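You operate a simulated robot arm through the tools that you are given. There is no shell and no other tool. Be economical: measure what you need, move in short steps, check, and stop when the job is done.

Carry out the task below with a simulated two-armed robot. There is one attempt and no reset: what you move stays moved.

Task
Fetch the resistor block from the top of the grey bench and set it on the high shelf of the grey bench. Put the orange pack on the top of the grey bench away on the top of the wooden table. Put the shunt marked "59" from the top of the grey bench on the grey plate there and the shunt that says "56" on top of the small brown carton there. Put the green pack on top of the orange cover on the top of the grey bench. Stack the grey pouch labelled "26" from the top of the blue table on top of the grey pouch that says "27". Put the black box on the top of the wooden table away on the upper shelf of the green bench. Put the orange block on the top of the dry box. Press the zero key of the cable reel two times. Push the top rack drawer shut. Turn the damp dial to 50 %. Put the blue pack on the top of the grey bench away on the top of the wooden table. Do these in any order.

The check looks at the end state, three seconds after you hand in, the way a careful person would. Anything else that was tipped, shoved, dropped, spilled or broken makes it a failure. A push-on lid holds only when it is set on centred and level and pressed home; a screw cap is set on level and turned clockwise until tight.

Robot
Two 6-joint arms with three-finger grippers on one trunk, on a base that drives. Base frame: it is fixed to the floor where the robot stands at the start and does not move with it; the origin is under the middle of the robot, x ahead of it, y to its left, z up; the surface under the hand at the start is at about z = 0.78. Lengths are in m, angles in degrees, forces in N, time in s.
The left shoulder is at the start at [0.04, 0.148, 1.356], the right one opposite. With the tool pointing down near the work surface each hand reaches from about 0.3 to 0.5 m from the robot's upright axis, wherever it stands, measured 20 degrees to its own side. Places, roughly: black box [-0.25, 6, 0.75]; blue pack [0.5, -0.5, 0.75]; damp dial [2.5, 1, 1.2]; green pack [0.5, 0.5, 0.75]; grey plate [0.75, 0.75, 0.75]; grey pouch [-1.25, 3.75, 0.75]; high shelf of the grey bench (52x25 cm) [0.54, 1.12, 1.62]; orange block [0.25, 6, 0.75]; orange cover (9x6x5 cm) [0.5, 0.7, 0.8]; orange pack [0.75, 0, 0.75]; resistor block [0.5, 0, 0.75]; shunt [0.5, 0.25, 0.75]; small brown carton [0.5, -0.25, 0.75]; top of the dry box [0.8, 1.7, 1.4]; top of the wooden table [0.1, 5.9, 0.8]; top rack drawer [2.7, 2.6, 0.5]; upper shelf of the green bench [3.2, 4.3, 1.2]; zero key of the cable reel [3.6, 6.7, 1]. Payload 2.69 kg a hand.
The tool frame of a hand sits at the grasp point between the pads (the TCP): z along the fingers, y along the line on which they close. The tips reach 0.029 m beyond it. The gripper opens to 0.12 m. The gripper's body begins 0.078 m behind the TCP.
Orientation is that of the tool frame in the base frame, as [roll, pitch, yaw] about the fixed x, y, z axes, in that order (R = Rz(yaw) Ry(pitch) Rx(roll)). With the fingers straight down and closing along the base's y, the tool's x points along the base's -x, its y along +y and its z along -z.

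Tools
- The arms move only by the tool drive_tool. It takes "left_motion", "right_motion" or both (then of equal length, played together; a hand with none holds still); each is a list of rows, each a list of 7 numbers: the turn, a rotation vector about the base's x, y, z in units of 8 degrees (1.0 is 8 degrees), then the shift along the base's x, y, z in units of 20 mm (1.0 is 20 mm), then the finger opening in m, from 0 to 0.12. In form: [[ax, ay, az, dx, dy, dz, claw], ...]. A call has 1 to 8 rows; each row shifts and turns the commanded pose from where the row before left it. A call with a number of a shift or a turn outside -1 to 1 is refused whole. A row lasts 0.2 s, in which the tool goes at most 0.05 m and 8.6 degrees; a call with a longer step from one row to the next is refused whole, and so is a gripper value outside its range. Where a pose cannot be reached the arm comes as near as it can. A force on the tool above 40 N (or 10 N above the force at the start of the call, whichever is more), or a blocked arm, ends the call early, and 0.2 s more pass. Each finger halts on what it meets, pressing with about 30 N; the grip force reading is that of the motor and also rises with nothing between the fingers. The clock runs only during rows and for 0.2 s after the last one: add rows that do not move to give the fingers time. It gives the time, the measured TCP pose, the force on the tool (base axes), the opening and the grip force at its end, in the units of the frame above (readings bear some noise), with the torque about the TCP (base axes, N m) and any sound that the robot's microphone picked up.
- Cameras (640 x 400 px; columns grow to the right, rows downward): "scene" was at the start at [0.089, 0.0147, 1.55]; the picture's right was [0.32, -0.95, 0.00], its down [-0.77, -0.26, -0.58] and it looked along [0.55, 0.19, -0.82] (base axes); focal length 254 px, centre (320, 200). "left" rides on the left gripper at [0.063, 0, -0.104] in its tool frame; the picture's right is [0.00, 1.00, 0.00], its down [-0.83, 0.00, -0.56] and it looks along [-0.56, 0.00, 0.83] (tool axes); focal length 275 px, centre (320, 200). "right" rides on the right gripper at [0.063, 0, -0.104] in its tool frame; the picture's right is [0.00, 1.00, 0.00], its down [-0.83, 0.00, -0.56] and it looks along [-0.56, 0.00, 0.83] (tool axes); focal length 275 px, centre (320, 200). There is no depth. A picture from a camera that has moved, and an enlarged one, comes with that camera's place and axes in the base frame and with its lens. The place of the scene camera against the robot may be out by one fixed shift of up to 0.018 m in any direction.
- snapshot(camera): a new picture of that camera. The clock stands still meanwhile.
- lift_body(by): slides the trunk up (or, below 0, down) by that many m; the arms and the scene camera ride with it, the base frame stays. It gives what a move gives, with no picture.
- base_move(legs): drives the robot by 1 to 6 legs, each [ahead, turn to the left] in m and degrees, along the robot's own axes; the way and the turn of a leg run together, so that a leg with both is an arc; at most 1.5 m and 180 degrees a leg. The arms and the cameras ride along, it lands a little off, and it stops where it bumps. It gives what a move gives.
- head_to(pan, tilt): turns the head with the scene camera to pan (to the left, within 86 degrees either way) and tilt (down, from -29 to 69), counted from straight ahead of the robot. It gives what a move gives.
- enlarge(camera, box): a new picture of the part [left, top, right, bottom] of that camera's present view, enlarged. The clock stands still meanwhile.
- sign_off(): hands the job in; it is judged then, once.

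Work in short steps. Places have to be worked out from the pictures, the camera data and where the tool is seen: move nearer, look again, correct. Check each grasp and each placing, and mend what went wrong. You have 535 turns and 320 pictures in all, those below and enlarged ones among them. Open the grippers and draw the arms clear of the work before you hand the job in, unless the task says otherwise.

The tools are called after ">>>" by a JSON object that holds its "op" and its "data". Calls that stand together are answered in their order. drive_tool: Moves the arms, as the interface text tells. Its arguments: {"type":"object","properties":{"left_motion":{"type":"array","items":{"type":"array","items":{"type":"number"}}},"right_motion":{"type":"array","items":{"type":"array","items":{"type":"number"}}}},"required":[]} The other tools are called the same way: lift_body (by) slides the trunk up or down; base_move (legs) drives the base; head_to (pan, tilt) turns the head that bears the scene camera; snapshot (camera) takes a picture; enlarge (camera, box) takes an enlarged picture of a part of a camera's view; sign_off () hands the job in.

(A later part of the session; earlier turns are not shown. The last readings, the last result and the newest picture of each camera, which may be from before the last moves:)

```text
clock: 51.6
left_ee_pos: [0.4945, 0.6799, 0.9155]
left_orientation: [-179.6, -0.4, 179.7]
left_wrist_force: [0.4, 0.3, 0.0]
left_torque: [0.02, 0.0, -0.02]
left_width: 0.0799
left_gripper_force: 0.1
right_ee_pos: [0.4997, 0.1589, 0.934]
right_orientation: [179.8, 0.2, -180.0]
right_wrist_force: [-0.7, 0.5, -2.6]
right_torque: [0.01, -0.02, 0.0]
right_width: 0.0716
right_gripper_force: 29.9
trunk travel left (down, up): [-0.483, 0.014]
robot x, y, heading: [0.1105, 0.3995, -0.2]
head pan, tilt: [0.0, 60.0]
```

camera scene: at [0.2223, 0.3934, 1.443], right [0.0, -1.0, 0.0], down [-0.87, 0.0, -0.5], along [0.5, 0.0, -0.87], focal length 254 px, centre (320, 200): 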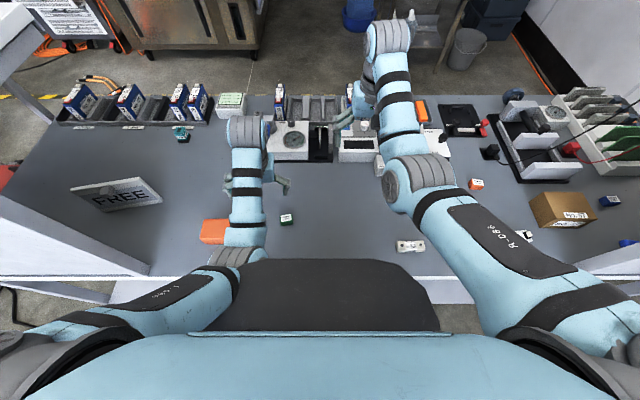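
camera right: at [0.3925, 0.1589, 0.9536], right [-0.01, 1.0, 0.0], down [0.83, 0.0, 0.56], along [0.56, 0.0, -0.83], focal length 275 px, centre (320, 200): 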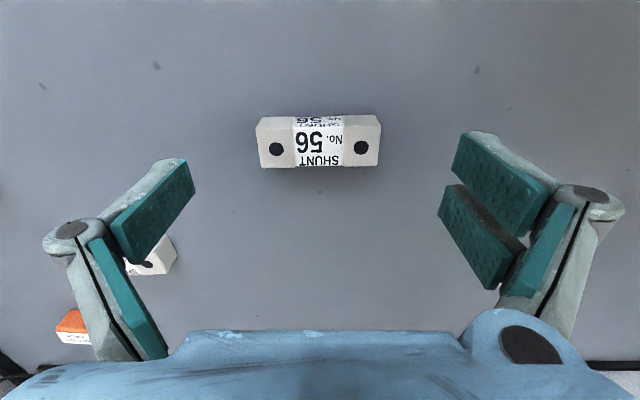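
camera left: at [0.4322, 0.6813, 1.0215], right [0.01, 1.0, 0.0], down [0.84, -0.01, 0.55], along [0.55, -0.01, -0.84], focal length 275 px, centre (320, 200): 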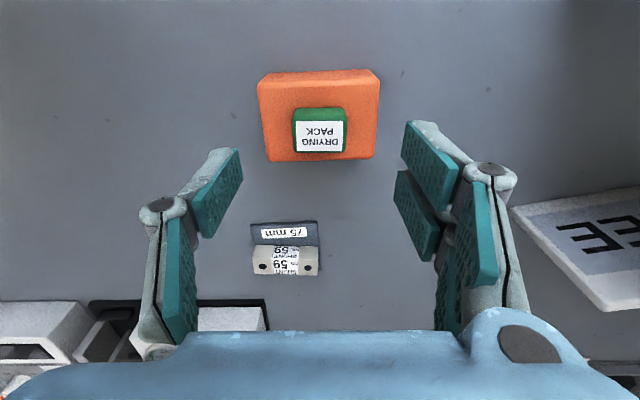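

Shunt 56 held. Drive to the carton: back out, shift right 0.5 m, and come in again.

>>> {"op": "base_move", "data": {"legs": [[-0.25, 0], [0, -90], [0.5, 0], [0, 90], [0.25, 0]]}}

>>> {"op": "head_to", "data": {"pan": -25, "tilt": 50}}

>>> {"op": "snapshot", "data": {"camera": "scene"}}

>>> {"op": "snapshot", "data": {"camera": "right"}}

```text
clock: 65.0
left_ee_pos: [0.4961, 0.1692, 0.9172]
left_orientation: [-179.8, -0.4, 179.4]
left_wrist_force: [-0.4, -0.4, 0.0]
left_torque: [0.02, -0.03, 0.01]
left_width: 0.08
left_gripper_force: 0.0
right_ee_pos: [0.4991, -0.3494, 0.9351]
right_orientation: [179.8, 0.5, 179.7]
right_wrist_force: [-1.1, 0.0, -2.2]
right_torque: [0.03, 0.0, -0.01]
right_width: 0.0716
right_gripper_force: 29.8
trunk travel left (down, up): [-0.483, 0.014]
robot x, y, heading: [0.1129, -0.1051, -0.5]
head pan, tilt: [0.0, 60.0]
```

```text
clock: 65.8
left_ee_pos: [0.5005, 0.1704, 0.9158]
left_orientation: [-179.7, -0.6, 179.4]
left_wrist_force: [-0.1, -0.6, 1.0]
left_torque: [0.0, -0.03, 0.01]
left_width: 0.0803
left_gripper_force: 0.1
right_ee_pos: [0.5012, -0.3517, 0.9331]
right_orientation: [-180.0, 0.2, 179.7]
right_wrist_force: [-0.1, 0.9, -2.1]
right_torque: [0.04, 0.01, 0.0]
right_width: 0.0716
right_gripper_force: 29.9
trunk travel left (down, up): [-0.483, 0.014]
robot x, y, heading: [0.1096, -0.1076, -0.3]
head pan, tilt: [-25.0, 50.0]
```

```text
291 pictures are left
camera scene: at [0.2007, -0.1477, 1.556], right [-0.43, -0.9, 0.0], down [-0.69, 0.33, -0.64], along [0.58, -0.27, -0.77], focal length 254 px, centre (320, 200)
```

scene: 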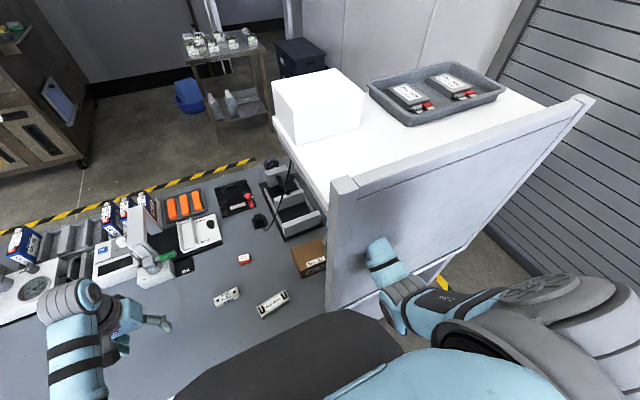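

```text
290 pictures are left
camera right: at [0.4386, -0.351, 1.0378], right [0.0, 1.0, 0.0], down [0.83, 0.0, 0.56], along [0.56, 0.0, -0.83], focal length 275 px, centre (320, 200)
```

right: 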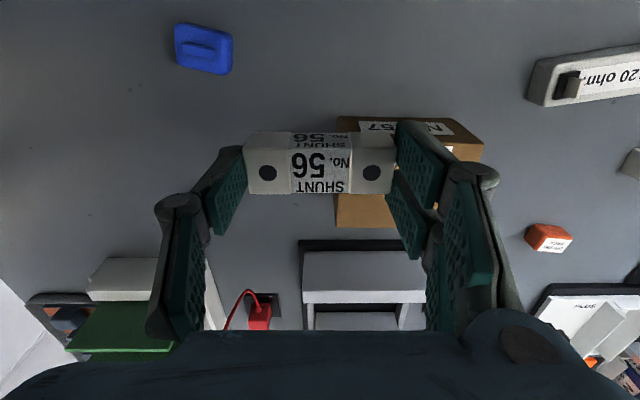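

The right-hand panel at x≈0.39, y<−0.25 is near the forearm; check the clearance closely.

>>> {"op": "enlarge", "data": {"camera": "scene", "box": [280, 200, 480, 325]}}

```text
3.20 times, centred on (380, 262) of scene
camera zoom: at [0.2007, -0.1477, 1.556], right [-0.43, -0.9, 0.0], down [-0.69, 0.33, -0.64], along [0.58, -0.27, -0.77], focal length 813 px, centre (128, 0)
```

zoom: 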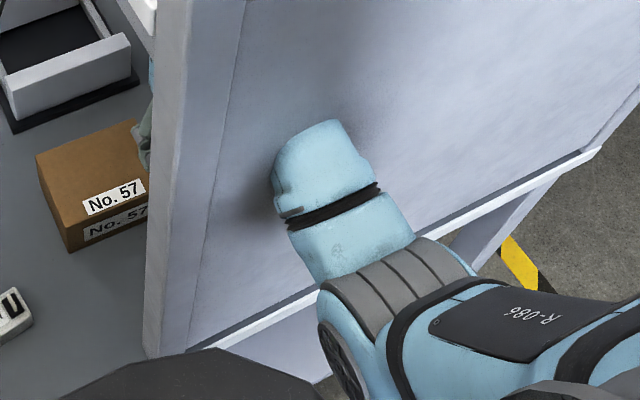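

The carton spans x 0.517–0.60, y −0.34…−0.21, so its centre is ≈(0.558, −0.276), top ≈0.84. Move the shunt above it.

>>> {"op": "drive_tool", "data": {"right_motion": [[0, 0, 0, 0.7, 1, 0, 0.06], [0, 0, 0, 0.7, 1, 0, 0.06], [0, 0, 0, 0.7, 1, 0, 0.06], [0, 0, 0, 0.7, 0.8, 0, 0.06], [0, 0, 0, 0, 0, 0, 0.06]]}}

>>> {"op": "snapshot", "data": {"camera": "right"}}

>>> {"op": "snapshot", "data": {"camera": "scene"}}

```text
clock: 67.2
left_ee_pos: [0.5015, 0.1972, 0.9305]
left_orientation: [177.7, 1.4, -178.4]
left_wrist_force: [-0.7, 6.4, 0.0]
left_torque: [-0.71, -0.11, -0.03]
left_width: 0.08
left_gripper_force: 0.0
right_ee_pos: [0.5625, -0.3229, 0.9245]
right_orientation: [-175.6, 0.0, 177.6]
right_wrist_force: [0.9, 21.5, -0.3]
right_torque: [-1.54, 0.1, -0.03]
right_width: 0.0712
right_gripper_force: 30.5
trunk travel left (down, up): [-0.483, 0.014]
robot x, y, heading: [0.1138, -0.1068, -0.3]
head pan, tilt: [-25.0, 50.0]
stopped in row 5 (left hand): the arm was blocked; the commanded pose is now the measured one
```

```text
288 pictures are left
camera right: at [0.4997, -0.3122, 1.0288], right [0.04, 1.0, -0.08], down [0.83, 0.01, 0.56], along [0.55, -0.08, -0.83], focal length 275 px, centre (320, 200)
```

right: 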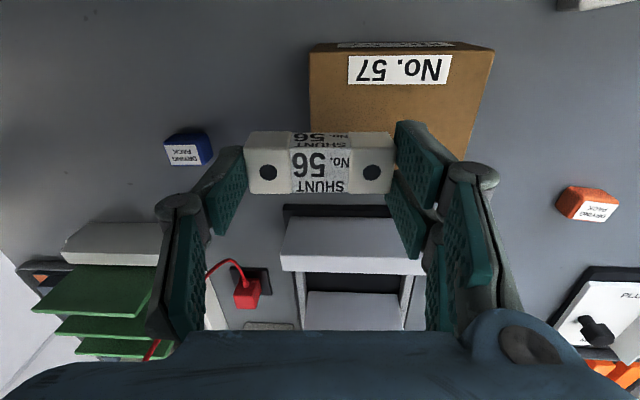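

```text
287 pictures are left
camera scene: at [0.2046, -0.2851, 1.5544], right [-0.43, -0.9, -0.08], down [-0.69, 0.39, -0.61], along [0.58, -0.21, -0.79], focal length 254 px, centre (320, 200)
```

scene: 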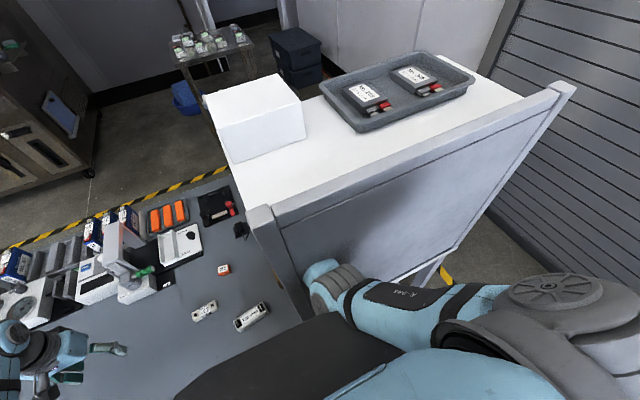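

The robot is leaning: the forearm is pushing sideways on the panel post. Undo that motion at once by moving the right hand back the way it came.

>>> {"op": "drive_tool", "data": {"right_motion": [[0, 0, 0, -0.7, -0.8, 0, 0.06], [0, 0, 0, -0.7, -0.8, 0, 0.06], [0, 0, 0, -0.7, -0.3, 0, 0.06], [0, 0, 0, -0.7, 0, 0, 0.06], [0, 0, 0, 0, 0, 0, 0.06]]}}

>>> {"op": "snapshot", "data": {"camera": "scene"}}

```text
clock: 67.5
left_ee_pos: [0.5221, 0.2409, 0.9447]
left_orientation: [179.4, 7.0, 178.7]
left_wrist_force: [0.7, 0.0, 1.3]
left_torque: [-0.05, 0.03, 0.0]
left_width: 0.08
left_gripper_force: 0.1
right_ee_pos: [0.5693, -0.3524, 0.9259]
right_orientation: [-167.1, 1.7, 173.9]
right_wrist_force: [0.7, -0.2, -1.2]
right_torque: [0.03, 0.0, -0.01]
right_width: 0.0711
right_gripper_force: 30.5
trunk travel left (down, up): [-0.483, 0.014]
robot x, y, heading: [0.1125, -0.1054, -1.3]
head pan, tilt: [-25.0, 50.0]
stopped in row 1 (left hand): the arm was blocked; the commanded pose is now the measured one
```

```text
286 pictures are left
camera scene: at [0.2017, -0.2893, 1.554], right [-0.44, -0.89, -0.08], down [-0.69, 0.4, -0.61], along [0.57, -0.21, -0.79], focal length 254 px, centre (320, 200)
```

scene: 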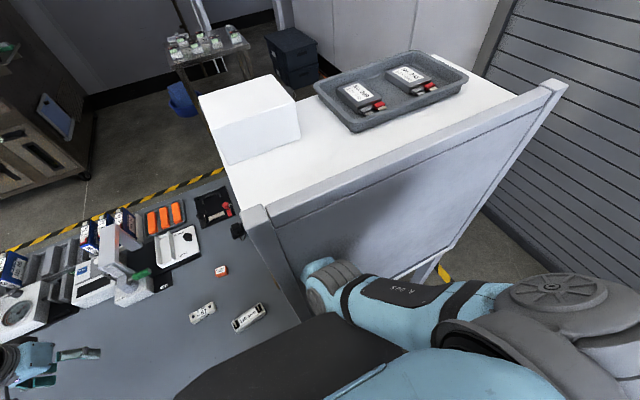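

The call was cut short by rocking. Hold still for a moment to let it settle and read.

>>> {"op": "drive_tool", "data": {"right_motion": [[0, 0, 0, 0, 0, 0, 0.06], [0, 0, 0, 0, 0, 0, 0.06], [0, 0, 0, 0, 0, 0, 0.06]]}}

>>> {"op": "snapshot", "data": {"camera": "scene"}}

```text
clock: 67.8
left_ee_pos: [0.5716, 0.263, 0.9746]
left_orientation: [-179.0, 17.0, 176.7]
left_wrist_force: [-0.6, -0.9, 2.3]
left_torque: [0.07, 0.05, 0.05]
left_width: 0.0799
left_gripper_force: 0.1
right_ee_pos: [0.5704, -0.38, 0.9233]
right_orientation: [-157.6, 3.5, 169.2]
right_wrist_force: [1.2, 0.1, -3.7]
right_torque: [-0.08, 0.04, 0.01]
right_width: 0.0716
right_gripper_force: 30.1
trunk travel left (down, up): [-0.483, 0.014]
robot x, y, heading: [0.1158, -0.1083, -3.0]
head pan, tilt: [-25.0, 50.0]
stopped in row 1 (left hand): the arm was blocked; the commanded pose is now the measured one
```

```text
285 pictures are left
camera scene: at [0.1983, -0.2917, 1.5542], right [-0.47, -0.88, -0.08], down [-0.67, 0.42, -0.61], along [0.57, -0.23, -0.79], focal length 254 px, centre (320, 200)
```

scene: 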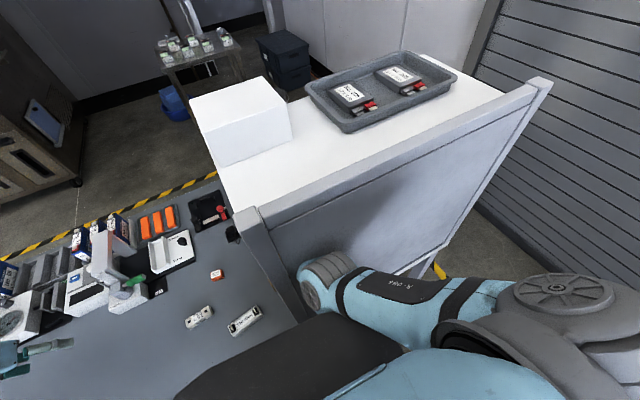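

The tilted body makes each arm command drift, so no more arm moves for now. I'll try backing the base straight out slightly to free the arm.

>>> {"op": "base_move", "data": {"legs": [[-0.05, 0]]}}

>>> {"op": "snapshot", "data": {"camera": "scene"}}

```text
clock: 68.5
left_ee_pos: [0.6867, 0.2661, 1.0662]
left_orientation: [-171.0, 40.3, 178.8]
left_wrist_force: [0.2, 0.1, 1.8]
left_torque: [0.05, 0.11, -0.01]
left_width: 0.0799
left_gripper_force: 0.1
right_ee_pos: [0.6017, -0.4069, 0.9768]
right_orientation: [-143.8, 14.5, 163.4]
right_wrist_force: [-0.6, -0.5, -1.7]
right_torque: [0.06, -0.03, 0.0]
right_width: 0.0716
right_gripper_force: 29.7
trunk travel left (down, up): [-0.483, 0.014]
robot x, y, heading: [0.1176, -0.1083, -5.1]
head pan, tilt: [-25.0, 50.0]
stopped in leg 1: the robot was blocked; the commanded pose is now the measured one
```

```text
284 pictures are left
camera scene: at [0.2001, -0.295, 1.5542], right [-0.51, -0.86, -0.08], down [-0.66, 0.44, -0.61], along [0.56, -0.26, -0.79], focal length 254 px, centre (320, 200)
```

scene: 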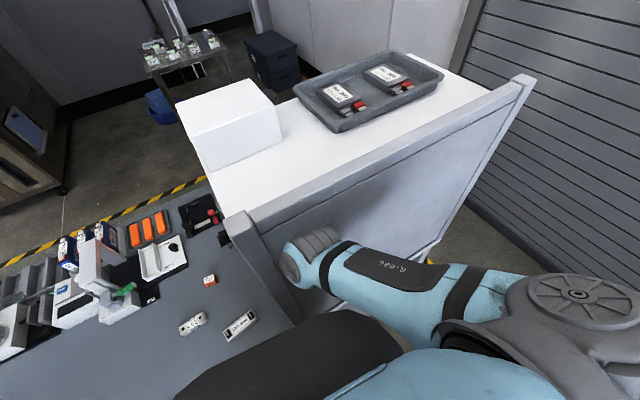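

Check the right-hand view and a zoom of where the right arm meets the panel before doing anything else.

>>> {"op": "enlarge", "data": {"camera": "scene", "box": [200, 180, 480, 355]}}

>>> {"op": "snapshot", "data": {"camera": "right"}}

>>> {"op": "snapshot", "data": {"camera": "left"}}

```text
2.29 times, centred on (340, 268) of scene
camera zoom: at [0.2001, -0.295, 1.5542], right [-0.51, -0.86, -0.08], down [-0.66, 0.44, -0.61], along [0.56, -0.26, -0.79], focal length 581 px, centre (274, 46)
```

zoom: 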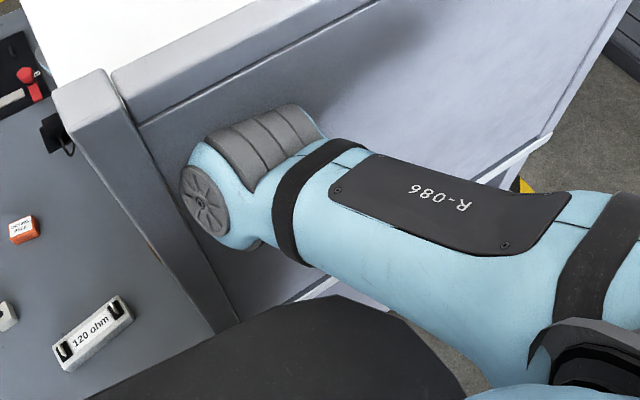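

```text
282 pictures are left
camera right: at [0.541, -0.3243, 1.0427], right [0.37, 0.73, -0.57], down [0.76, 0.12, 0.64], along [0.54, -0.67, -0.51], focal length 275 px, centre (320, 200)
```

right: 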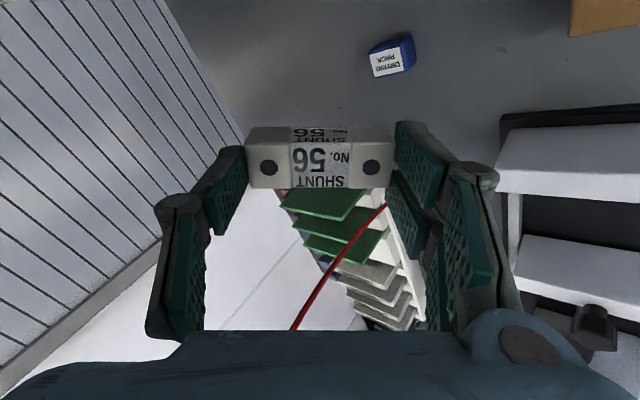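

```text
281 pictures are left
camera left: at [0.5726, 0.285, 1.1039], right [0.12, 0.99, -0.12], down [0.28, 0.08, 0.96], along [0.95, -0.15, -0.27], focal length 275 px, centre (320, 200)
```

left: 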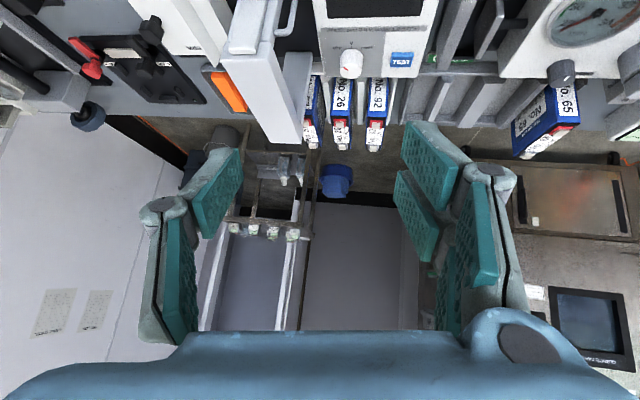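

The arms still hold; shunt still gripped. Try a longer reverse leg to free the elbow from the panel.

>>> {"op": "base_move", "data": {"legs": [[-0.2, 0]]}}

>>> {"op": "snapshot", "data": {"camera": "scene"}}

```text
clock: 69.2
left_ee_pos: [0.7386, 0.2491, 1.1617]
left_orientation: [-152.1, 55.6, -171.5]
left_wrist_force: [-0.8, 1.1, 0.7]
left_torque: [0.0, 0.03, -0.06]
left_width: 0.0798
left_gripper_force: 0.1
right_ee_pos: [0.5614, -0.4282, 0.9872]
right_orientation: [-132.8, 18.7, 155.7]
right_wrist_force: [8.3, 12.0, -18.1]
right_torque: [-1.07, 0.48, -0.28]
right_width: 0.0715
right_gripper_force: 30.4
trunk travel left (down, up): [-0.483, 0.014]
robot x, y, heading: [0.1155, -0.1101, -7.4]
head pan, tilt: [-25.0, 50.0]
stopped in leg 1: the robot was blocked; the commanded pose is now the measured one
```

```text
280 pictures are left
camera scene: at [0.1942, -0.2912, 1.5517], right [-0.53, -0.84, -0.07], down [-0.65, 0.46, -0.61], along [0.55, -0.28, -0.79], focal length 254 px, centre (320, 200)
```

scene: 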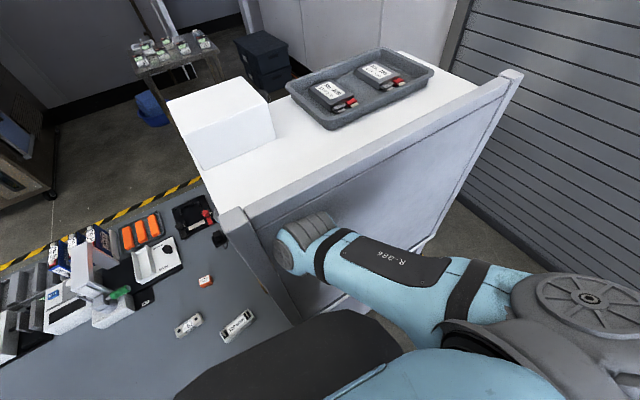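

Test whether the right hand can retract toward −x, with the left lowered back at the same time.

>>> {"op": "drive_tool", "data": {"left_motion": [[0, 0, 0, -1, 0, -0.5, 0.08], [0, 0, 0, -1, 0, -0.5, 0.08]], "right_motion": [[0, 0, 0, -1, 0, 0, 0.06], [0, 0, 0, -1, 0, 0, 0.06]]}}

```text
clock: 69.6
left_ee_pos: [0.7346, 0.2357, 1.2021]
left_orientation: [-141.8, 60.5, -168.7]
left_wrist_force: [0.4, 1.0, 1.7]
left_torque: [0.04, 0.08, -0.01]
left_width: 0.08
left_gripper_force: 0.0
right_ee_pos: [0.5409, -0.4405, 1.0027]
right_orientation: [-127.4, 21.6, 151.7]
right_wrist_force: [-1.6, -6.5, 7.7]
right_torque: [0.7, -0.14, 0.07]
right_width: 0.0714
right_gripper_force: 30.1
right hand out of reach, approached as far as the arm can: row 1
trunk travel left (down, up): [-0.483, 0.014]
robot x, y, heading: [0.1101, -0.1083, -7.6]
head pan, tilt: [-25.0, 50.0]
stopped in row 1 (left hand): the arm was blocked; the commanded pose is now the measured one
```

Only the first row ran. Try turning the base back left to its former heading.

>>> {"op": "base_move", "data": {"legs": [[0, 8]]}}

>>> {"op": "head_to", "data": {"pan": -70, "tilt": 60}}

>>> {"op": "snapshot", "data": {"camera": "scene"}}

```text
clock: 70.3
left_ee_pos: [0.703, 0.2484, 1.2757]
left_orientation: [-130.8, 71.2, -166.6]
left_wrist_force: [0.1, 1.3, 0.3]
left_torque: [-0.02, 0.03, -0.02]
left_width: 0.08
left_gripper_force: 0.0
right_ee_pos: [0.5021, -0.4534, 1.0439]
right_orientation: [-115.4, 28.4, 145.1]
right_wrist_force: [-0.5, 0.9, -2.1]
right_torque: [0.06, -0.04, 0.01]
right_width: 0.0713
right_gripper_force: 30.2
trunk travel left (down, up): [-0.483, 0.014]
robot x, y, heading: [0.1177, -0.1058, -7.7]
head pan, tilt: [-25.0, 50.0]
stopped in leg 1: the robot was blocked; the commanded pose is now the measured one
```

```text
clock: 71.4
left_ee_pos: [0.6937, 0.2596, 1.2481]
left_orientation: [-130.6, 68.8, -164.3]
left_wrist_force: [0.7, -0.2, 0.1]
left_torque: [-0.04, -0.04, -0.01]
left_width: 0.0801
left_gripper_force: 0.1
right_ee_pos: [0.5033, -0.4515, 1.0407]
right_orientation: [-115.2, 28.3, 145.2]
right_wrist_force: [-0.3, 0.9, -2.1]
right_torque: [0.05, -0.02, -0.02]
right_width: 0.0717
right_gripper_force: 29.8
trunk travel left (down, up): [-0.483, 0.014]
robot x, y, heading: [0.1116, -0.109, -7.2]
head pan, tilt: [-70.0, 60.0]
```

```text
279 pictures are left
camera scene: at [0.1451, -0.3171, 1.5393], right [-0.98, -0.22, -0.02], down [-0.19, 0.88, -0.43], along [0.11, -0.41, -0.9], focal length 254 px, centre (320, 200)
```

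scene: 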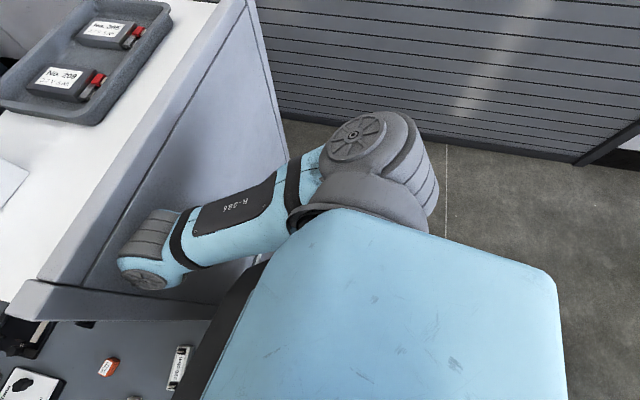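

Now things have settled (no drift in the last second). Try reversing again.

>>> {"op": "base_move", "data": {"legs": [[-0.1, 0]]}}

>>> {"op": "snapshot", "data": {"camera": "scene"}}

```text
clock: 72.2
left_ee_pos: [0.6361, 0.296, 1.2312]
left_orientation: [-122.7, 67.8, -157.1]
left_wrist_force: [1.9, -0.6, 1.4]
left_torque: [0.11, 0.18, -0.06]
left_width: 0.0801
left_gripper_force: 0.0
right_ee_pos: [0.5011, -0.4555, 1.0546]
right_orientation: [-118.2, 39.5, 138.6]
right_wrist_force: [0.2, 0.0, -2.7]
right_torque: [0.07, -0.05, 0.03]
right_width: 0.0717
right_gripper_force: 29.8
trunk travel left (down, up): [-0.483, 0.014]
robot x, y, heading: [0.1088, -0.1094, -7.9]
head pan, tilt: [-70.0, 60.0]
stopped in leg 1: the robot was blocked; the commanded pose is now the measured one
```

```text
278 pictures are left
camera scene: at [0.1389, -0.3127, 1.5375], right [-0.98, -0.2, -0.02], down [-0.18, 0.89, -0.43], along [0.1, -0.42, -0.9], focal length 254 px, centre (320, 200)
```

scene: 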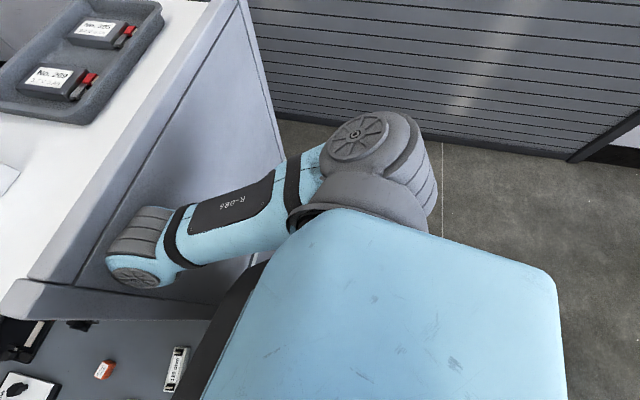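

Contact has been pushing the heading to the right on its own; turning right moves the elbow back from the panel. Try that.

>>> {"op": "base_move", "data": {"legs": [[0, -20]]}}

>>> {"op": "snapshot", "data": {"camera": "scene"}}

```text
clock: 73.3
left_ee_pos: [0.7208, 0.2541, 1.1949]
left_orientation: [-113.8, 65.4, -158.5]
left_wrist_force: [0.6, -0.3, -0.6]
left_torque: [0.03, 0.01, -0.03]
left_width: 0.08
left_gripper_force: 0.0
right_ee_pos: [0.4506, -0.4624, 1.0486]
right_orientation: [-119.9, 40.9, 123.8]
right_wrist_force: [-0.4, -0.5, -2.5]
right_torque: [0.05, -0.04, 0.01]
right_width: 0.0717
right_gripper_force: 30.1
trunk travel left (down, up): [-0.483, 0.014]
robot x, y, heading: [0.1033, -0.1091, -18.9]
head pan, tilt: [-70.0, 60.0]
stopped in leg 1: the robot was blocked; the commanded pose is now the measured one
```

```text
277 pictures are left
camera scene: at [0.1398, -0.2487, 1.5401], right [-1.0, -0.02, 0.01], down [-0.02, 0.88, -0.47], along [0.0, -0.47, -0.89], focal length 254 px, centre (320, 200)
```

scene: 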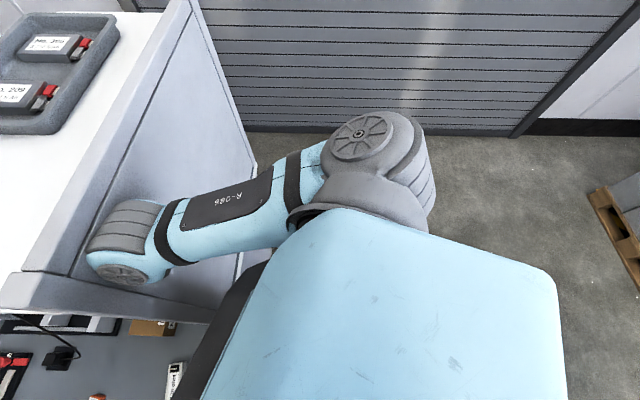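

Progress: the lean is mostly gone. Continue turning right.

>>> {"op": "base_move", "data": {"legs": [[0, -15]]}}

>>> {"op": "snapshot", "data": {"camera": "scene"}}

```text
clock: 74.6
left_ee_pos: [0.802, 0.1293, 1.1867]
left_orientation: [-109.1, 65.2, -169.1]
left_wrist_force: [-0.4, 0.4, -0.8]
left_torque: [-0.03, -0.02, -0.01]
left_width: 0.08
left_gripper_force: 0.0
right_ee_pos: [0.3565, -0.4969, 1.0713]
right_orientation: [-116.0, 42.6, 113.3]
right_wrist_force: [0.9, -0.9, -1.9]
right_torque: [0.11, -0.11, -0.05]
right_width: 0.0717
right_gripper_force: 30.1
trunk travel left (down, up): [-0.483, 0.014]
robot x, y, heading: [0.1053, -0.1038, -33.2]
head pan, tilt: [-70.0, 60.0]
```

```text
276 pictures are left
camera scene: at [0.1107, -0.1877, 1.5439], right [-0.97, 0.23, 0.0], down [0.2, 0.84, -0.5], along [-0.11, -0.49, -0.86], focal length 254 px, centre (320, 200)
```

scene: 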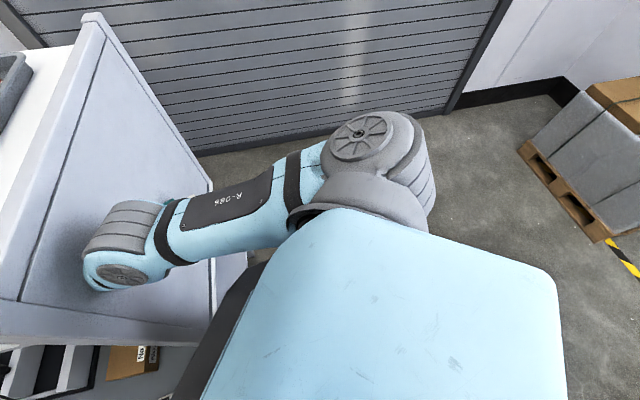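

Upright again. Reverse 0.3 m away from the panel.

>>> {"op": "base_move", "data": {"legs": [[-0.3, 0]]}}

>>> {"op": "head_to", "data": {"pan": 0, "tilt": 50}}

>>> {"op": "snapshot", "data": {"camera": "scene"}}

>>> {"op": "snapshot", "data": {"camera": "right"}}

```text
clock: 76.3
left_ee_pos: [0.5429, 0.29, 1.257]
left_orientation: [-118.3, 80.6, 177.3]
left_wrist_force: [1.0, -4.4, -0.2]
left_torque: [0.0, 0.02, 0.08]
left_width: 0.0798
left_gripper_force: 0.0
right_ee_pos: [0.2572, -0.4427, 1.1053]
right_orientation: [-158.5, 45.5, 73.5]
right_wrist_force: [-3.2, -4.0, -3.6]
right_torque: [0.19, -0.11, -0.12]
right_width: 0.0717
right_gripper_force: 30.3
trunk travel left (down, up): [-0.483, 0.014]
robot x, y, heading: [-0.0925, 0.0233, -34.6]
head pan, tilt: [-70.0, 60.0]
stopped in leg 1: the robot was blocked; the commanded pose is now the measured one
```

```text
clock: 77.8
left_ee_pos: [0.5468, 0.3363, 1.2207]
left_orientation: [-100.1, 74.6, -162.5]
left_wrist_force: [0.5, 1.5, 0.3]
left_torque: [-0.02, 0.02, -0.07]
left_width: 0.0801
left_gripper_force: 0.0
right_ee_pos: [0.1976, -0.3661, 1.105]
right_orientation: [-144.0, 50.3, 87.0]
right_wrist_force: [0.6, -0.5, -2.2]
right_torque: [0.01, 0.0, 0.03]
right_width: 0.0718
right_gripper_force: 30.0
trunk travel left (down, up): [-0.483, 0.014]
robot x, y, heading: [-0.0923, 0.0217, -34.2]
head pan, tilt: [0.0, 50.0]
```

```text
275 pictures are left
camera scene: at [-0.0066, -0.0335, 1.556], right [-0.56, -0.83, 0.01], down [-0.64, 0.43, -0.64], along [0.53, -0.36, -0.77], focal length 254 px, centre (320, 200)
```

scene: 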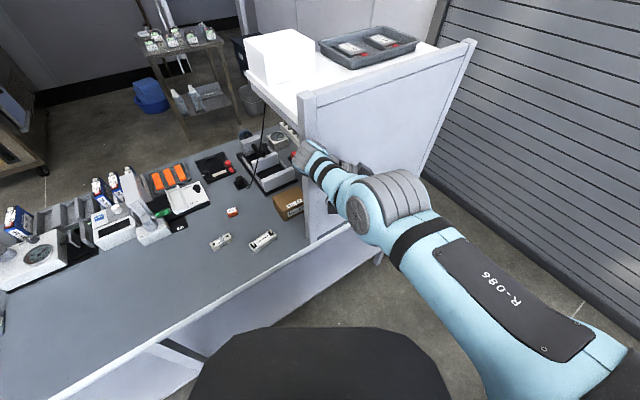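

```text
274 pictures are left
camera right: at [0.2652, -0.2636, 1.1097], right [0.78, -0.49, -0.38], down [0.32, -0.2, 0.93], along [-0.53, -0.85, 0.0], focal length 275 px, centre (320, 200)
```

right: 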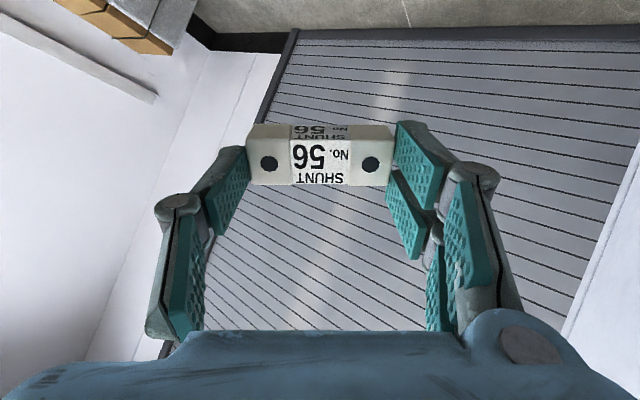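

Freed, shunt still held and bench items look undisturbed. Reverse further to get clear room to re-pose the arms.

>>> {"op": "base_move", "data": {"legs": [[-0.3, 0], [0, 34]]}}

>>> {"op": "snapshot", "data": {"camera": "scene"}}

```text
clock: 81.4
left_ee_pos: [0.023, 0.7949, 1.2268]
left_orientation: [-100.9, 75.1, -130.1]
left_wrist_force: [0.5, 0.4, 0.9]
left_torque: [0.05, 0.04, -0.01]
left_width: 0.0801
left_gripper_force: 0.0
right_ee_pos: [0.1174, 0.0192, 1.1041]
right_orientation: [-144.8, 50.2, 119.9]
right_wrist_force: [1.5, -0.4, -0.1]
right_torque: [0.2, 0.03, -0.09]
right_width: 0.0717
right_gripper_force: 29.7
trunk travel left (down, up): [-0.483, 0.014]
robot x, y, heading: [-0.3413, 0.1894, -0.7]
head pan, tilt: [0.0, 50.0]
```

```text
273 pictures are left
camera scene: at [-0.2414, 0.1788, 1.5561], right [-0.01, -1.0, 0.0], down [-0.77, 0.01, -0.64], along [0.64, -0.01, -0.77], focal length 254 px, centre (320, 200)
```

scene: 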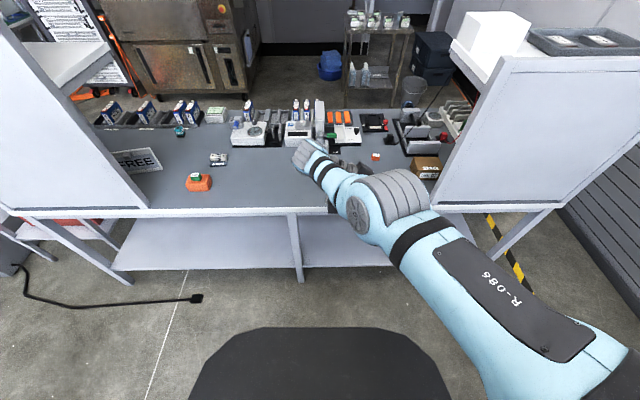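

Robot is upright and free at (−0.34, 0.19), and the bench looks undisturbed. Now bring both hands back to tool-down poses (right: rotate 94° about (0.60,0.29,0.74); left: 88° about (0.37,0.92,0.13)).

>>> {"op": "drive_tool", "data": {"left_motion": [[0.342, 0.843, 0.124, 0.2, -1, -0.8, 0.08], [0.342, 0.843, 0.124, 0.2, -1, -0.8, 0.08], [0.342, 0.843, 0.124, 0.2, -1, -0.8, 0.08], [0.342, 0.843, 0.124, 0.2, -1, -0.8, 0.08], [0.342, 0.843, 0.124, 0.2, -1, -0.8, 0.08], [0.342, 0.843, 0.124, 0.2, -1, -0.8, 0.08]], "right_motion": [[0.588, 0.285, 0.727, 0, -0.4, -0.5, 0.06], [0.588, 0.285, 0.727, 0, -0.4, -0.5, 0.06], [0.588, 0.285, 0.727, 0, -0.4, -0.5, 0.06], [0.588, 0.285, 0.727, 0, -0.4, -0.5, 0.06], [0.588, 0.285, 0.727, 0, -0.4, -0.5, 0.06], [0.588, 0.285, 0.727, 0, -0.4, -0.5, 0.06]]}}

```text
clock: 82.8
left_ee_pos: [0.0958, 0.796, 1.1063]
left_orientation: [-162.8, 40.6, -179.9]
left_wrist_force: [0.2, 0.1, -0.9]
left_torque: [0.0, -0.01, -0.02]
left_width: 0.0804
left_gripper_force: 0.0
left hand out of reach, approached as far as the arm can: row 1, 2, 3, 4, 5, 6
right_ee_pos: [0.2106, -0.0123, 1.0169]
right_orientation: [-156.6, 20.7, 148.4]
right_wrist_force: [0.2, 0.3, -1.3]
right_torque: [0.03, 0.0, 0.01]
right_width: 0.0716
right_gripper_force: 30.3
right hand out of reach, approached as far as the arm can: row 1, 2, 3, 4, 5, 6
trunk travel left (down, up): [-0.483, 0.014]
robot x, y, heading: [-0.341, 0.186, -0.7]
head pan, tilt: [0.0, 50.0]
```

Continue the remaining half of the rotation.

>>> {"op": "drive_tool", "data": {"left_motion": [[0.342, 0.843, 0.124, 0.2, -1, -0.8, 0.08], [0.342, 0.843, 0.124, 0.2, -1, -0.8, 0.08], [0.342, 0.843, 0.124, 0.2, -1, -0.8, 0.08], [0.342, 0.843, 0.124, 0.2, -1, -0.8, 0.08], [0.342, 0.843, 0.124, 0.2, -1, -0.8, 0.08], [0.342, 0.843, 0.124, 0.2, -1, -0.8, 0.08], [0, 0, 0, 0, 0, -0.5, 0.08], [0, 0, 0, 0, 0, -0.5, 0.08]], "right_motion": [[0.588, 0.285, 0.727, 0, -0.4, -0.5, 0.06], [0.588, 0.285, 0.727, 0, -0.4, -0.5, 0.06], [0.588, 0.285, 0.727, 0, -0.4, -0.5, 0.06], [0.588, 0.285, 0.727, 0, -0.4, -0.5, 0.06], [0.588, 0.285, 0.727, 0, -0.4, -0.5, 0.06], [0.588, 0.285, 0.727, 0, -0.4, -0.5, 0.06], [0, 0, 0, 0, 0, -0.5, 0.06], [0, 0, 0, 0, 0, 0, 0.06]]}}

>>> {"op": "snapshot", "data": {"camera": "right"}}

```text
clock: 84.6
left_ee_pos: [0.1284, 0.6897, 0.9853]
left_orientation: [180.0, 0.1, -180.0]
left_wrist_force: [-0.3, 0.4, -0.2]
left_torque: [0.0, -0.01, -0.03]
left_width: 0.0799
left_gripper_force: 0.1
left hand out of reach, approached as far as the arm can: row 1, 2, 3, 6, 8
right_ee_pos: [0.1985, -0.0525, 0.9532]
right_orientation: [-179.8, 0.0, 179.9]
right_wrist_force: [-0.6, -0.8, -1.8]
right_torque: [-0.01, 0.01, 0.0]
right_width: 0.0717
right_gripper_force: 29.9
right hand out of reach, approached as far as the arm can: row 1, 2, 5, 6, 7
trunk travel left (down, up): [-0.483, 0.014]
robot x, y, heading: [-0.3351, 0.1876, -0.7]
head pan, tilt: [0.0, 50.0]
```

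```text
272 pictures are left
camera right: at [0.1352, -0.0531, 1.057], right [0.0, 1.0, 0.0], down [0.83, 0.01, 0.56], along [0.56, 0.0, -0.83], focal length 275 px, centre (320, 200)
```

right: 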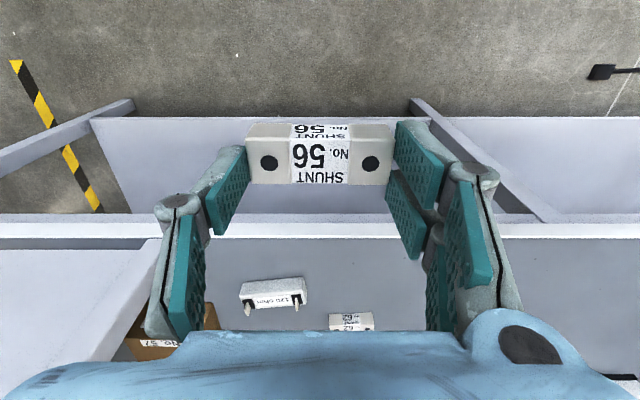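

Both hands are tool-down again. The carton hides behind the panel's post (post edge y≈−0.28), so the left arm (elbow on the open side) should place shunt 56, with the robot turned right. First bring the left hand in closer to the body.

>>> {"op": "drive_tool", "data": {"left_motion": [[0, 0, 0, -0.3, -1, -0.3, 0.12], [0, 0, 0, -0.3, -1, -0.3, 0.12], [0, 0, 0, -0.3, -1, -0.3, 0.12], [0, 0, 0, -0.3, -1, -0.3, 0.12], [0, 0, 0, -0.3, -1, -0.3, 0.12], [0, 0, 0, -0.3, -1, -0.3, 0.12], [0, 0, 0, -0.3, -1, -0.3, 0.12], [0, 0, 0, 0, -1, 0, 0.12]]}}

>>> {"op": "drive_tool", "data": {"left_motion": [[0, 0, 0, 0, -1, 0, 0.12], [0, 0, 0, 0, -1, 0, 0.12], [0, 0, 0, 0, 0, 0, 0.12]]}}

```text
clock: 86.4
left_ee_pos: [0.085, 0.5282, 0.943]
left_orientation: [179.9, 0.1, -180.0]
left_wrist_force: [-0.3, -0.8, -0.7]
left_torque: [-0.01, 0.02, 0.0]
left_width: 0.1201
left_gripper_force: 0.0
right_ee_pos: [0.1987, -0.0538, 0.952]
right_orientation: [-179.9, 0.1, 179.9]
right_wrist_force: [0.0, -1.0, -1.1]
right_torque: [-0.01, 0.0, -0.04]
right_width: 0.0719
right_gripper_force: 29.5
trunk travel left (down, up): [-0.483, 0.014]
robot x, y, heading: [-0.3369, 0.189, -0.5]
head pan, tilt: [0.0, 50.0]
```

```text
clock: 87.2
left_ee_pos: [0.0862, 0.4898, 0.9432]
left_orientation: [180.0, 0.2, 180.0]
left_wrist_force: [0.7, 0.1, 0.2]
left_torque: [0.01, 0.0, -0.03]
left_width: 0.12
left_gripper_force: 0.0
right_ee_pos: [0.2, -0.0537, 0.9516]
right_orientation: [-179.9, 0.1, 179.9]
right_wrist_force: [0.0, -0.3, -1.9]
right_torque: [0.01, -0.02, -0.01]
right_width: 0.0716
right_gripper_force: 30.2
trunk travel left (down, up): [-0.483, 0.014]
robot x, y, heading: [-0.3396, 0.1894, -0.7]
head pan, tilt: [0.0, 50.0]
```

Pull the right hand in too, then drive to y≈0.40 and in toward the bench.

>>> {"op": "drive_tool", "data": {"right_motion": [[0, 0, 0, -1, 0, -0.2, 0.06], [0, 0, 0, -1, 0, -0.2, 0.06], [0, 0, 0, -1, 0, -0.2, 0.06], [0, 0, 0, -1, 0, -0.2, 0.06], [0, 0, 0, -1, 0, -0.1, 0.06], [0, 0, 0, -1, 0, -0.1, 0.06], [0, 0, 0, -1, 0, 0, 0.06], [0, 0, 0, 0, 0, 0, 0.06]]}}

>>> {"op": "base_move", "data": {"legs": [[0, 90], [0.21, 0], [0, -90], [0.42, 0]]}}

>>> {"op": "snapshot", "data": {"camera": "right"}}

```text
clock: 89.0
left_ee_pos: [0.0862, 0.4902, 0.9443]
left_orientation: [-179.8, 0.1, 180.0]
left_wrist_force: [-0.1, 0.3, 0.7]
left_torque: [-0.01, -0.01, 0.04]
left_width: 0.1202
left_gripper_force: 0.1
right_ee_pos: [0.0578, -0.0534, 0.9313]
right_orientation: [-179.8, 0.0, 179.8]
right_wrist_force: [-0.3, -0.2, -2.2]
right_torque: [0.01, -0.05, -0.01]
right_width: 0.0719
right_gripper_force: 30.0
trunk travel left (down, up): [-0.483, 0.014]
robot x, y, heading: [-0.3414, 0.1903, -0.6]
head pan, tilt: [0.0, 50.0]
```

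```text
clock: 100.4
left_ee_pos: [0.5159, 0.6738, 0.944]
left_orientation: [-180.0, 0.2, 178.5]
left_wrist_force: [-0.2, 0.6, 0.7]
left_torque: [0.01, -0.04, -0.02]
left_width: 0.1199
left_gripper_force: 0.1
right_ee_pos: [0.4725, 0.1305, 0.9315]
right_orientation: [-179.8, 0.1, 178.4]
right_wrist_force: [-0.6, -0.2, -2.3]
right_torque: [-0.05, -0.01, 0.04]
right_width: 0.0715
right_gripper_force: 30.0
trunk travel left (down, up): [-0.483, 0.014]
robot x, y, heading: [0.0836, 0.3821, -2.2]
head pan, tilt: [0.0, 50.0]
```

```text
271 pictures are left
camera right: at [0.4094, 0.132, 1.036], right [0.02, 1.0, 0.0], down [0.83, -0.02, 0.56], along [0.56, -0.02, -0.83], focal length 275 px, centre (320, 200)
```

right: 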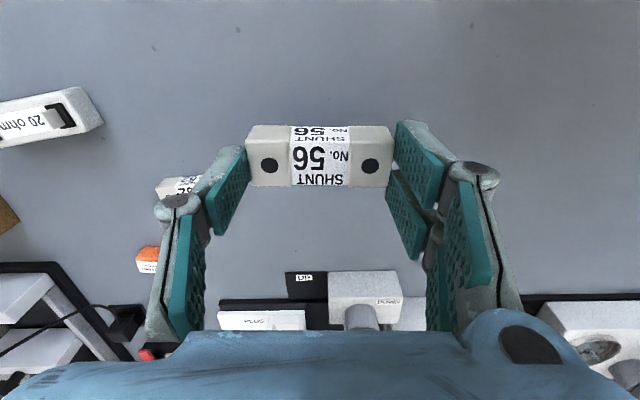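

Place the shunt back on the bench at (0.465, 0.15).

>>> {"op": "drive_tool", "data": {"right_motion": [[0, 0, 0, -0.3, 1, -1, 0.06], [0, 0, 0, 0, 0, -1, 0.06], [0, 0, 0, 0, 0, -1, 0.06], [0, 0, 0, 0, 0, -1, 0.06], [0, 0, 0, 0, 0, -1, 0.06], [0, 0, 0, 0, 0, -0.6, 0.06], [0, 0, 0, 0, 0, -0.1, 0.06], [0, 0, 0, 0, 0, 0, 0.06]]}}

```text
clock: 102.2
left_ee_pos: [0.5152, 0.6746, 0.9441]
left_orientation: [180.0, 0.3, 178.5]
left_wrist_force: [0.4, 0.9, -0.1]
left_torque: [-0.02, 0.03, 0.05]
left_width: 0.12
left_gripper_force: 0.2
right_ee_pos: [0.4684, 0.151, 0.817]
right_orientation: [-179.7, 0.1, 178.4]
right_wrist_force: [3.9, -0.4, 21.2]
right_torque: [0.03, -0.24, 0.03]
right_width: 0.0719
right_gripper_force: 29.8
trunk travel left (down, up): [-0.483, 0.014]
robot x, y, heading: [0.0834, 0.3832, -2.2]
head pan, tilt: [0.0, 50.0]
```

Contact (21 N). Release and rise.

>>> {"op": "drive_tool", "data": {"right_motion": [[0, 0, 0, 0, 0, 0.1, 0.06], [0, 0, 0, 0, 0, 0, 0.1], [0, 0, 0, 0, 0, 0, 0.11], [0, 0, 0, 0, 0, 0.5, 0.11], [0, 0, 0, 0, 0, 1, 0.11], [0, 0, 0, 0, 0, 1, 0.11], [0, 0, 0, 0, 0, 1, 0.11], [0, 0, 0, 0, 0, 1, 0.11]]}}

>>> {"op": "snapshot", "data": {"camera": "right"}}

```text
clock: 104.0
left_ee_pos: [0.516, 0.6725, 0.944]
left_orientation: [-180.0, 0.1, 178.5]
left_wrist_force: [0.7, -0.2, 0.1]
left_torque: [-0.03, 0.02, -0.01]
left_width: 0.1198
left_gripper_force: 0.0
right_ee_pos: [0.4699, 0.1522, 0.9104]
right_orientation: [-179.8, 0.2, 178.4]
right_wrist_force: [0.1, -0.6, 0.8]
right_torque: [-0.04, 0.0, -0.04]
right_width: 0.1102
right_gripper_force: 0.1
trunk travel left (down, up): [-0.483, 0.014]
robot x, y, heading: [0.0838, 0.3846, -2.1]
head pan, tilt: [0.0, 50.0]
```

```text
270 pictures are left
camera right: at [0.4059, 0.1523, 1.0147], right [0.02, 1.0, 0.0], down [0.83, -0.02, 0.56], along [0.56, -0.02, -0.83], focal length 275 px, centre (320, 200)
```

right: 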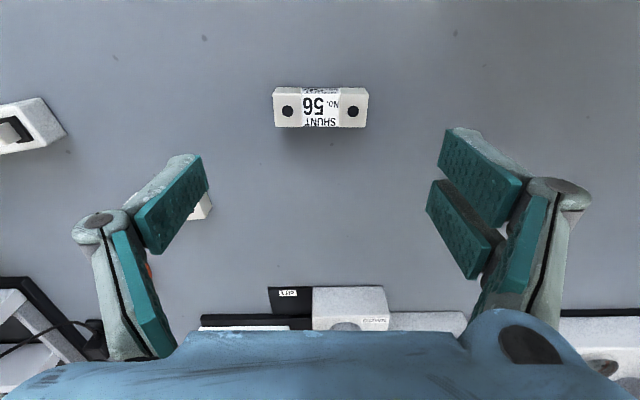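

Shunt 56 rests at (0.469, 0.151). Back off 0.1, turn right 48°, go ahead 0.1 so the left hand gets at it.

>>> {"op": "base_move", "data": {"legs": [[-0.1, 0], [0, -48], [0.1, 0]]}}

>>> {"op": "snapshot", "data": {"camera": "left"}}

>>> {"op": "snapshot", "data": {"camera": "scene"}}

```text
clock: 108.0
left_ee_pos: [0.5453, 0.1931, 0.9465]
left_orientation: [-180.0, 0.7, 130.6]
left_wrist_force: [-0.4, 0.2, 0.1]
left_torque: [-0.07, 0.01, -0.03]
left_width: 0.1199
left_gripper_force: 0.0
right_ee_pos: [0.1252, -0.1233, 0.9138]
right_orientation: [-179.9, 0.8, 130.4]
right_wrist_force: [0.1, 1.4, 0.6]
right_torque: [-0.09, -0.07, 0.01]
right_width: 0.1099
right_gripper_force: 0.1
trunk travel left (down, up): [-0.483, 0.014]
robot x, y, heading: [0.0439, 0.3102, -50.2]
head pan, tilt: [0.0, 50.0]
```

```text
269 pictures are left
camera left: at [0.5039, 0.2418, 1.0516], right [0.76, 0.65, 0.0], down [0.53, -0.63, 0.57], along [0.37, -0.43, -0.82], focal length 275 px, centre (320, 200)
```

left: 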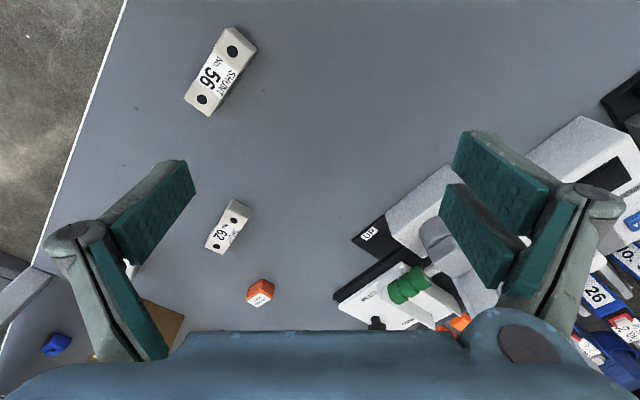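

```text
268 pictures are left
camera scene: at [0.098, 0.2413, 1.5571], right [-0.77, -0.64, 0.0], down [-0.49, 0.58, -0.65], along [0.42, -0.5, -0.76], focal length 254 px, centre (320, 200)
```

scene: 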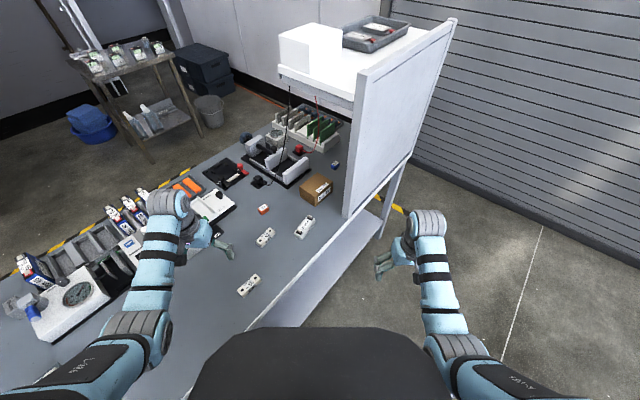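

Clear geometry now. Rotate the left tool +48° and move above the shunt.

>>> {"op": "drive_tool", "data": {"left_motion": [[0, 0, 1, -0.63, -0.35, -0.8, 0.12], [0, 0, 1, -0.63, -0.35, -0.8, 0.12], [0, 0, 1, -0.63, -0.35, -0.8, 0.12], [0, 0, 1, -0.63, -0.35, -0.8, 0.12], [0, 0, 1, -0.63, -0.35, -0.8, 0.12], [0, 0, 1, -0.63, -0.35, -0.8, 0.12], [0, 0, 0, 0, 0, 0, 0.12]]}}

>>> {"op": "snapshot", "data": {"camera": "left"}}

```text
clock: 109.7
left_ee_pos: [0.4754, 0.1442, 0.8457]
left_orientation: [-179.9, 0.1, 178.6]
left_wrist_force: [0.7, 0.0, -0.1]
left_torque: [-0.01, 0.01, -0.03]
left_width: 0.1198
left_gripper_force: 0.0
right_ee_pos: [0.1308, -0.1284, 0.91]
right_orientation: [-179.8, 0.1, 130.5]
right_wrist_force: [-0.7, -1.4, -0.7]
right_torque: [-0.02, 0.04, 0.0]
right_width: 0.11
right_gripper_force: 0.1
trunk travel left (down, up): [-0.483, 0.014]
robot x, y, heading: [0.0468, 0.315, -50.1]
head pan, tilt: [0.0, 50.0]
```

```text
267 pictures are left
camera left: at [0.4126, 0.1451, 0.9512], right [0.03, 1.0, 0.0], down [0.83, -0.02, 0.56], along [0.56, -0.01, -0.83], focal length 275 px, centre (320, 200)
```

left: 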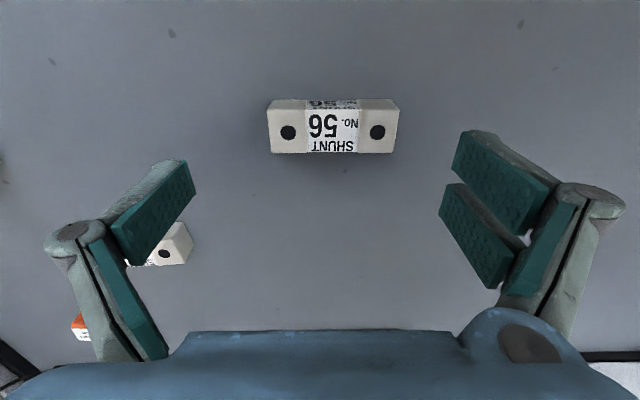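

>>> {"op": "drive_tool", "data": {"left_motion": [[0, 0, 0, -0.37, 0.37, -0.7, 0.12], [0, 0, 0, 0, 0, -0.8, 0.12], [0, 0, 0, 0, 0, 0, 0.06], [0, 0, 0, 0, 0, 0, 0.06], [0, 0, 0, 0, 0, 0, 0.06], [0, 0, 0, 0, 0, 1, 0.06], [0, 0, 0, 0, 0, 1, 0.06], [0, 0, 0, 0, 0, 1, 0.06]]}}

>>> {"op": "drive_tool", "data": {"left_motion": [[0, 0, 0, 0, 0, 1, 0.06], [0, 0, 0, 0.5, 0, 1, 0.06], [0, 0, 0, 0.5, 0, 1, 0.06], [0, 0, 0, 0, 0, 0, 0.06]]}}

```text
clock: 111.5
left_ee_pos: [0.4688, 0.1499, 0.8771]
left_orientation: [179.9, 0.1, 178.6]
left_wrist_force: [-0.3, -0.1, -2.7]
left_torque: [-0.04, 0.04, -0.02]
left_width: 0.0717
left_gripper_force: 30.1
right_ee_pos: [0.1305, -0.1306, 0.9095]
right_orientation: [-179.8, 0.0, 130.5]
right_wrist_force: [-0.3, 0.0, -0.4]
right_torque: [-0.01, 0.01, 0.01]
right_width: 0.1099
right_gripper_force: 0.0
trunk travel left (down, up): [-0.483, 0.014]
robot x, y, heading: [0.0461, 0.3144, -50.0]
head pan, tilt: [0.0, 50.0]
```

```text
clock: 112.5
left_ee_pos: [0.4903, 0.1499, 0.9375]
left_orientation: [179.9, 0.1, 178.7]
left_wrist_force: [0.6, 0.5, -1.5]
left_torque: [0.0, -0.01, -0.03]
left_width: 0.0718
left_gripper_force: 29.9
right_ee_pos: [0.1308, -0.1303, 0.91]
right_orientation: [-179.8, 0.0, 130.5]
right_wrist_force: [-0.2, -0.3, -0.3]
right_torque: [-0.02, -0.03, 0.0]
right_width: 0.1101
right_gripper_force: 0.1
trunk travel left (down, up): [-0.483, 0.014]
robot x, y, heading: [0.0465, 0.3111, -50.0]
head pan, tilt: [0.0, 50.0]
```

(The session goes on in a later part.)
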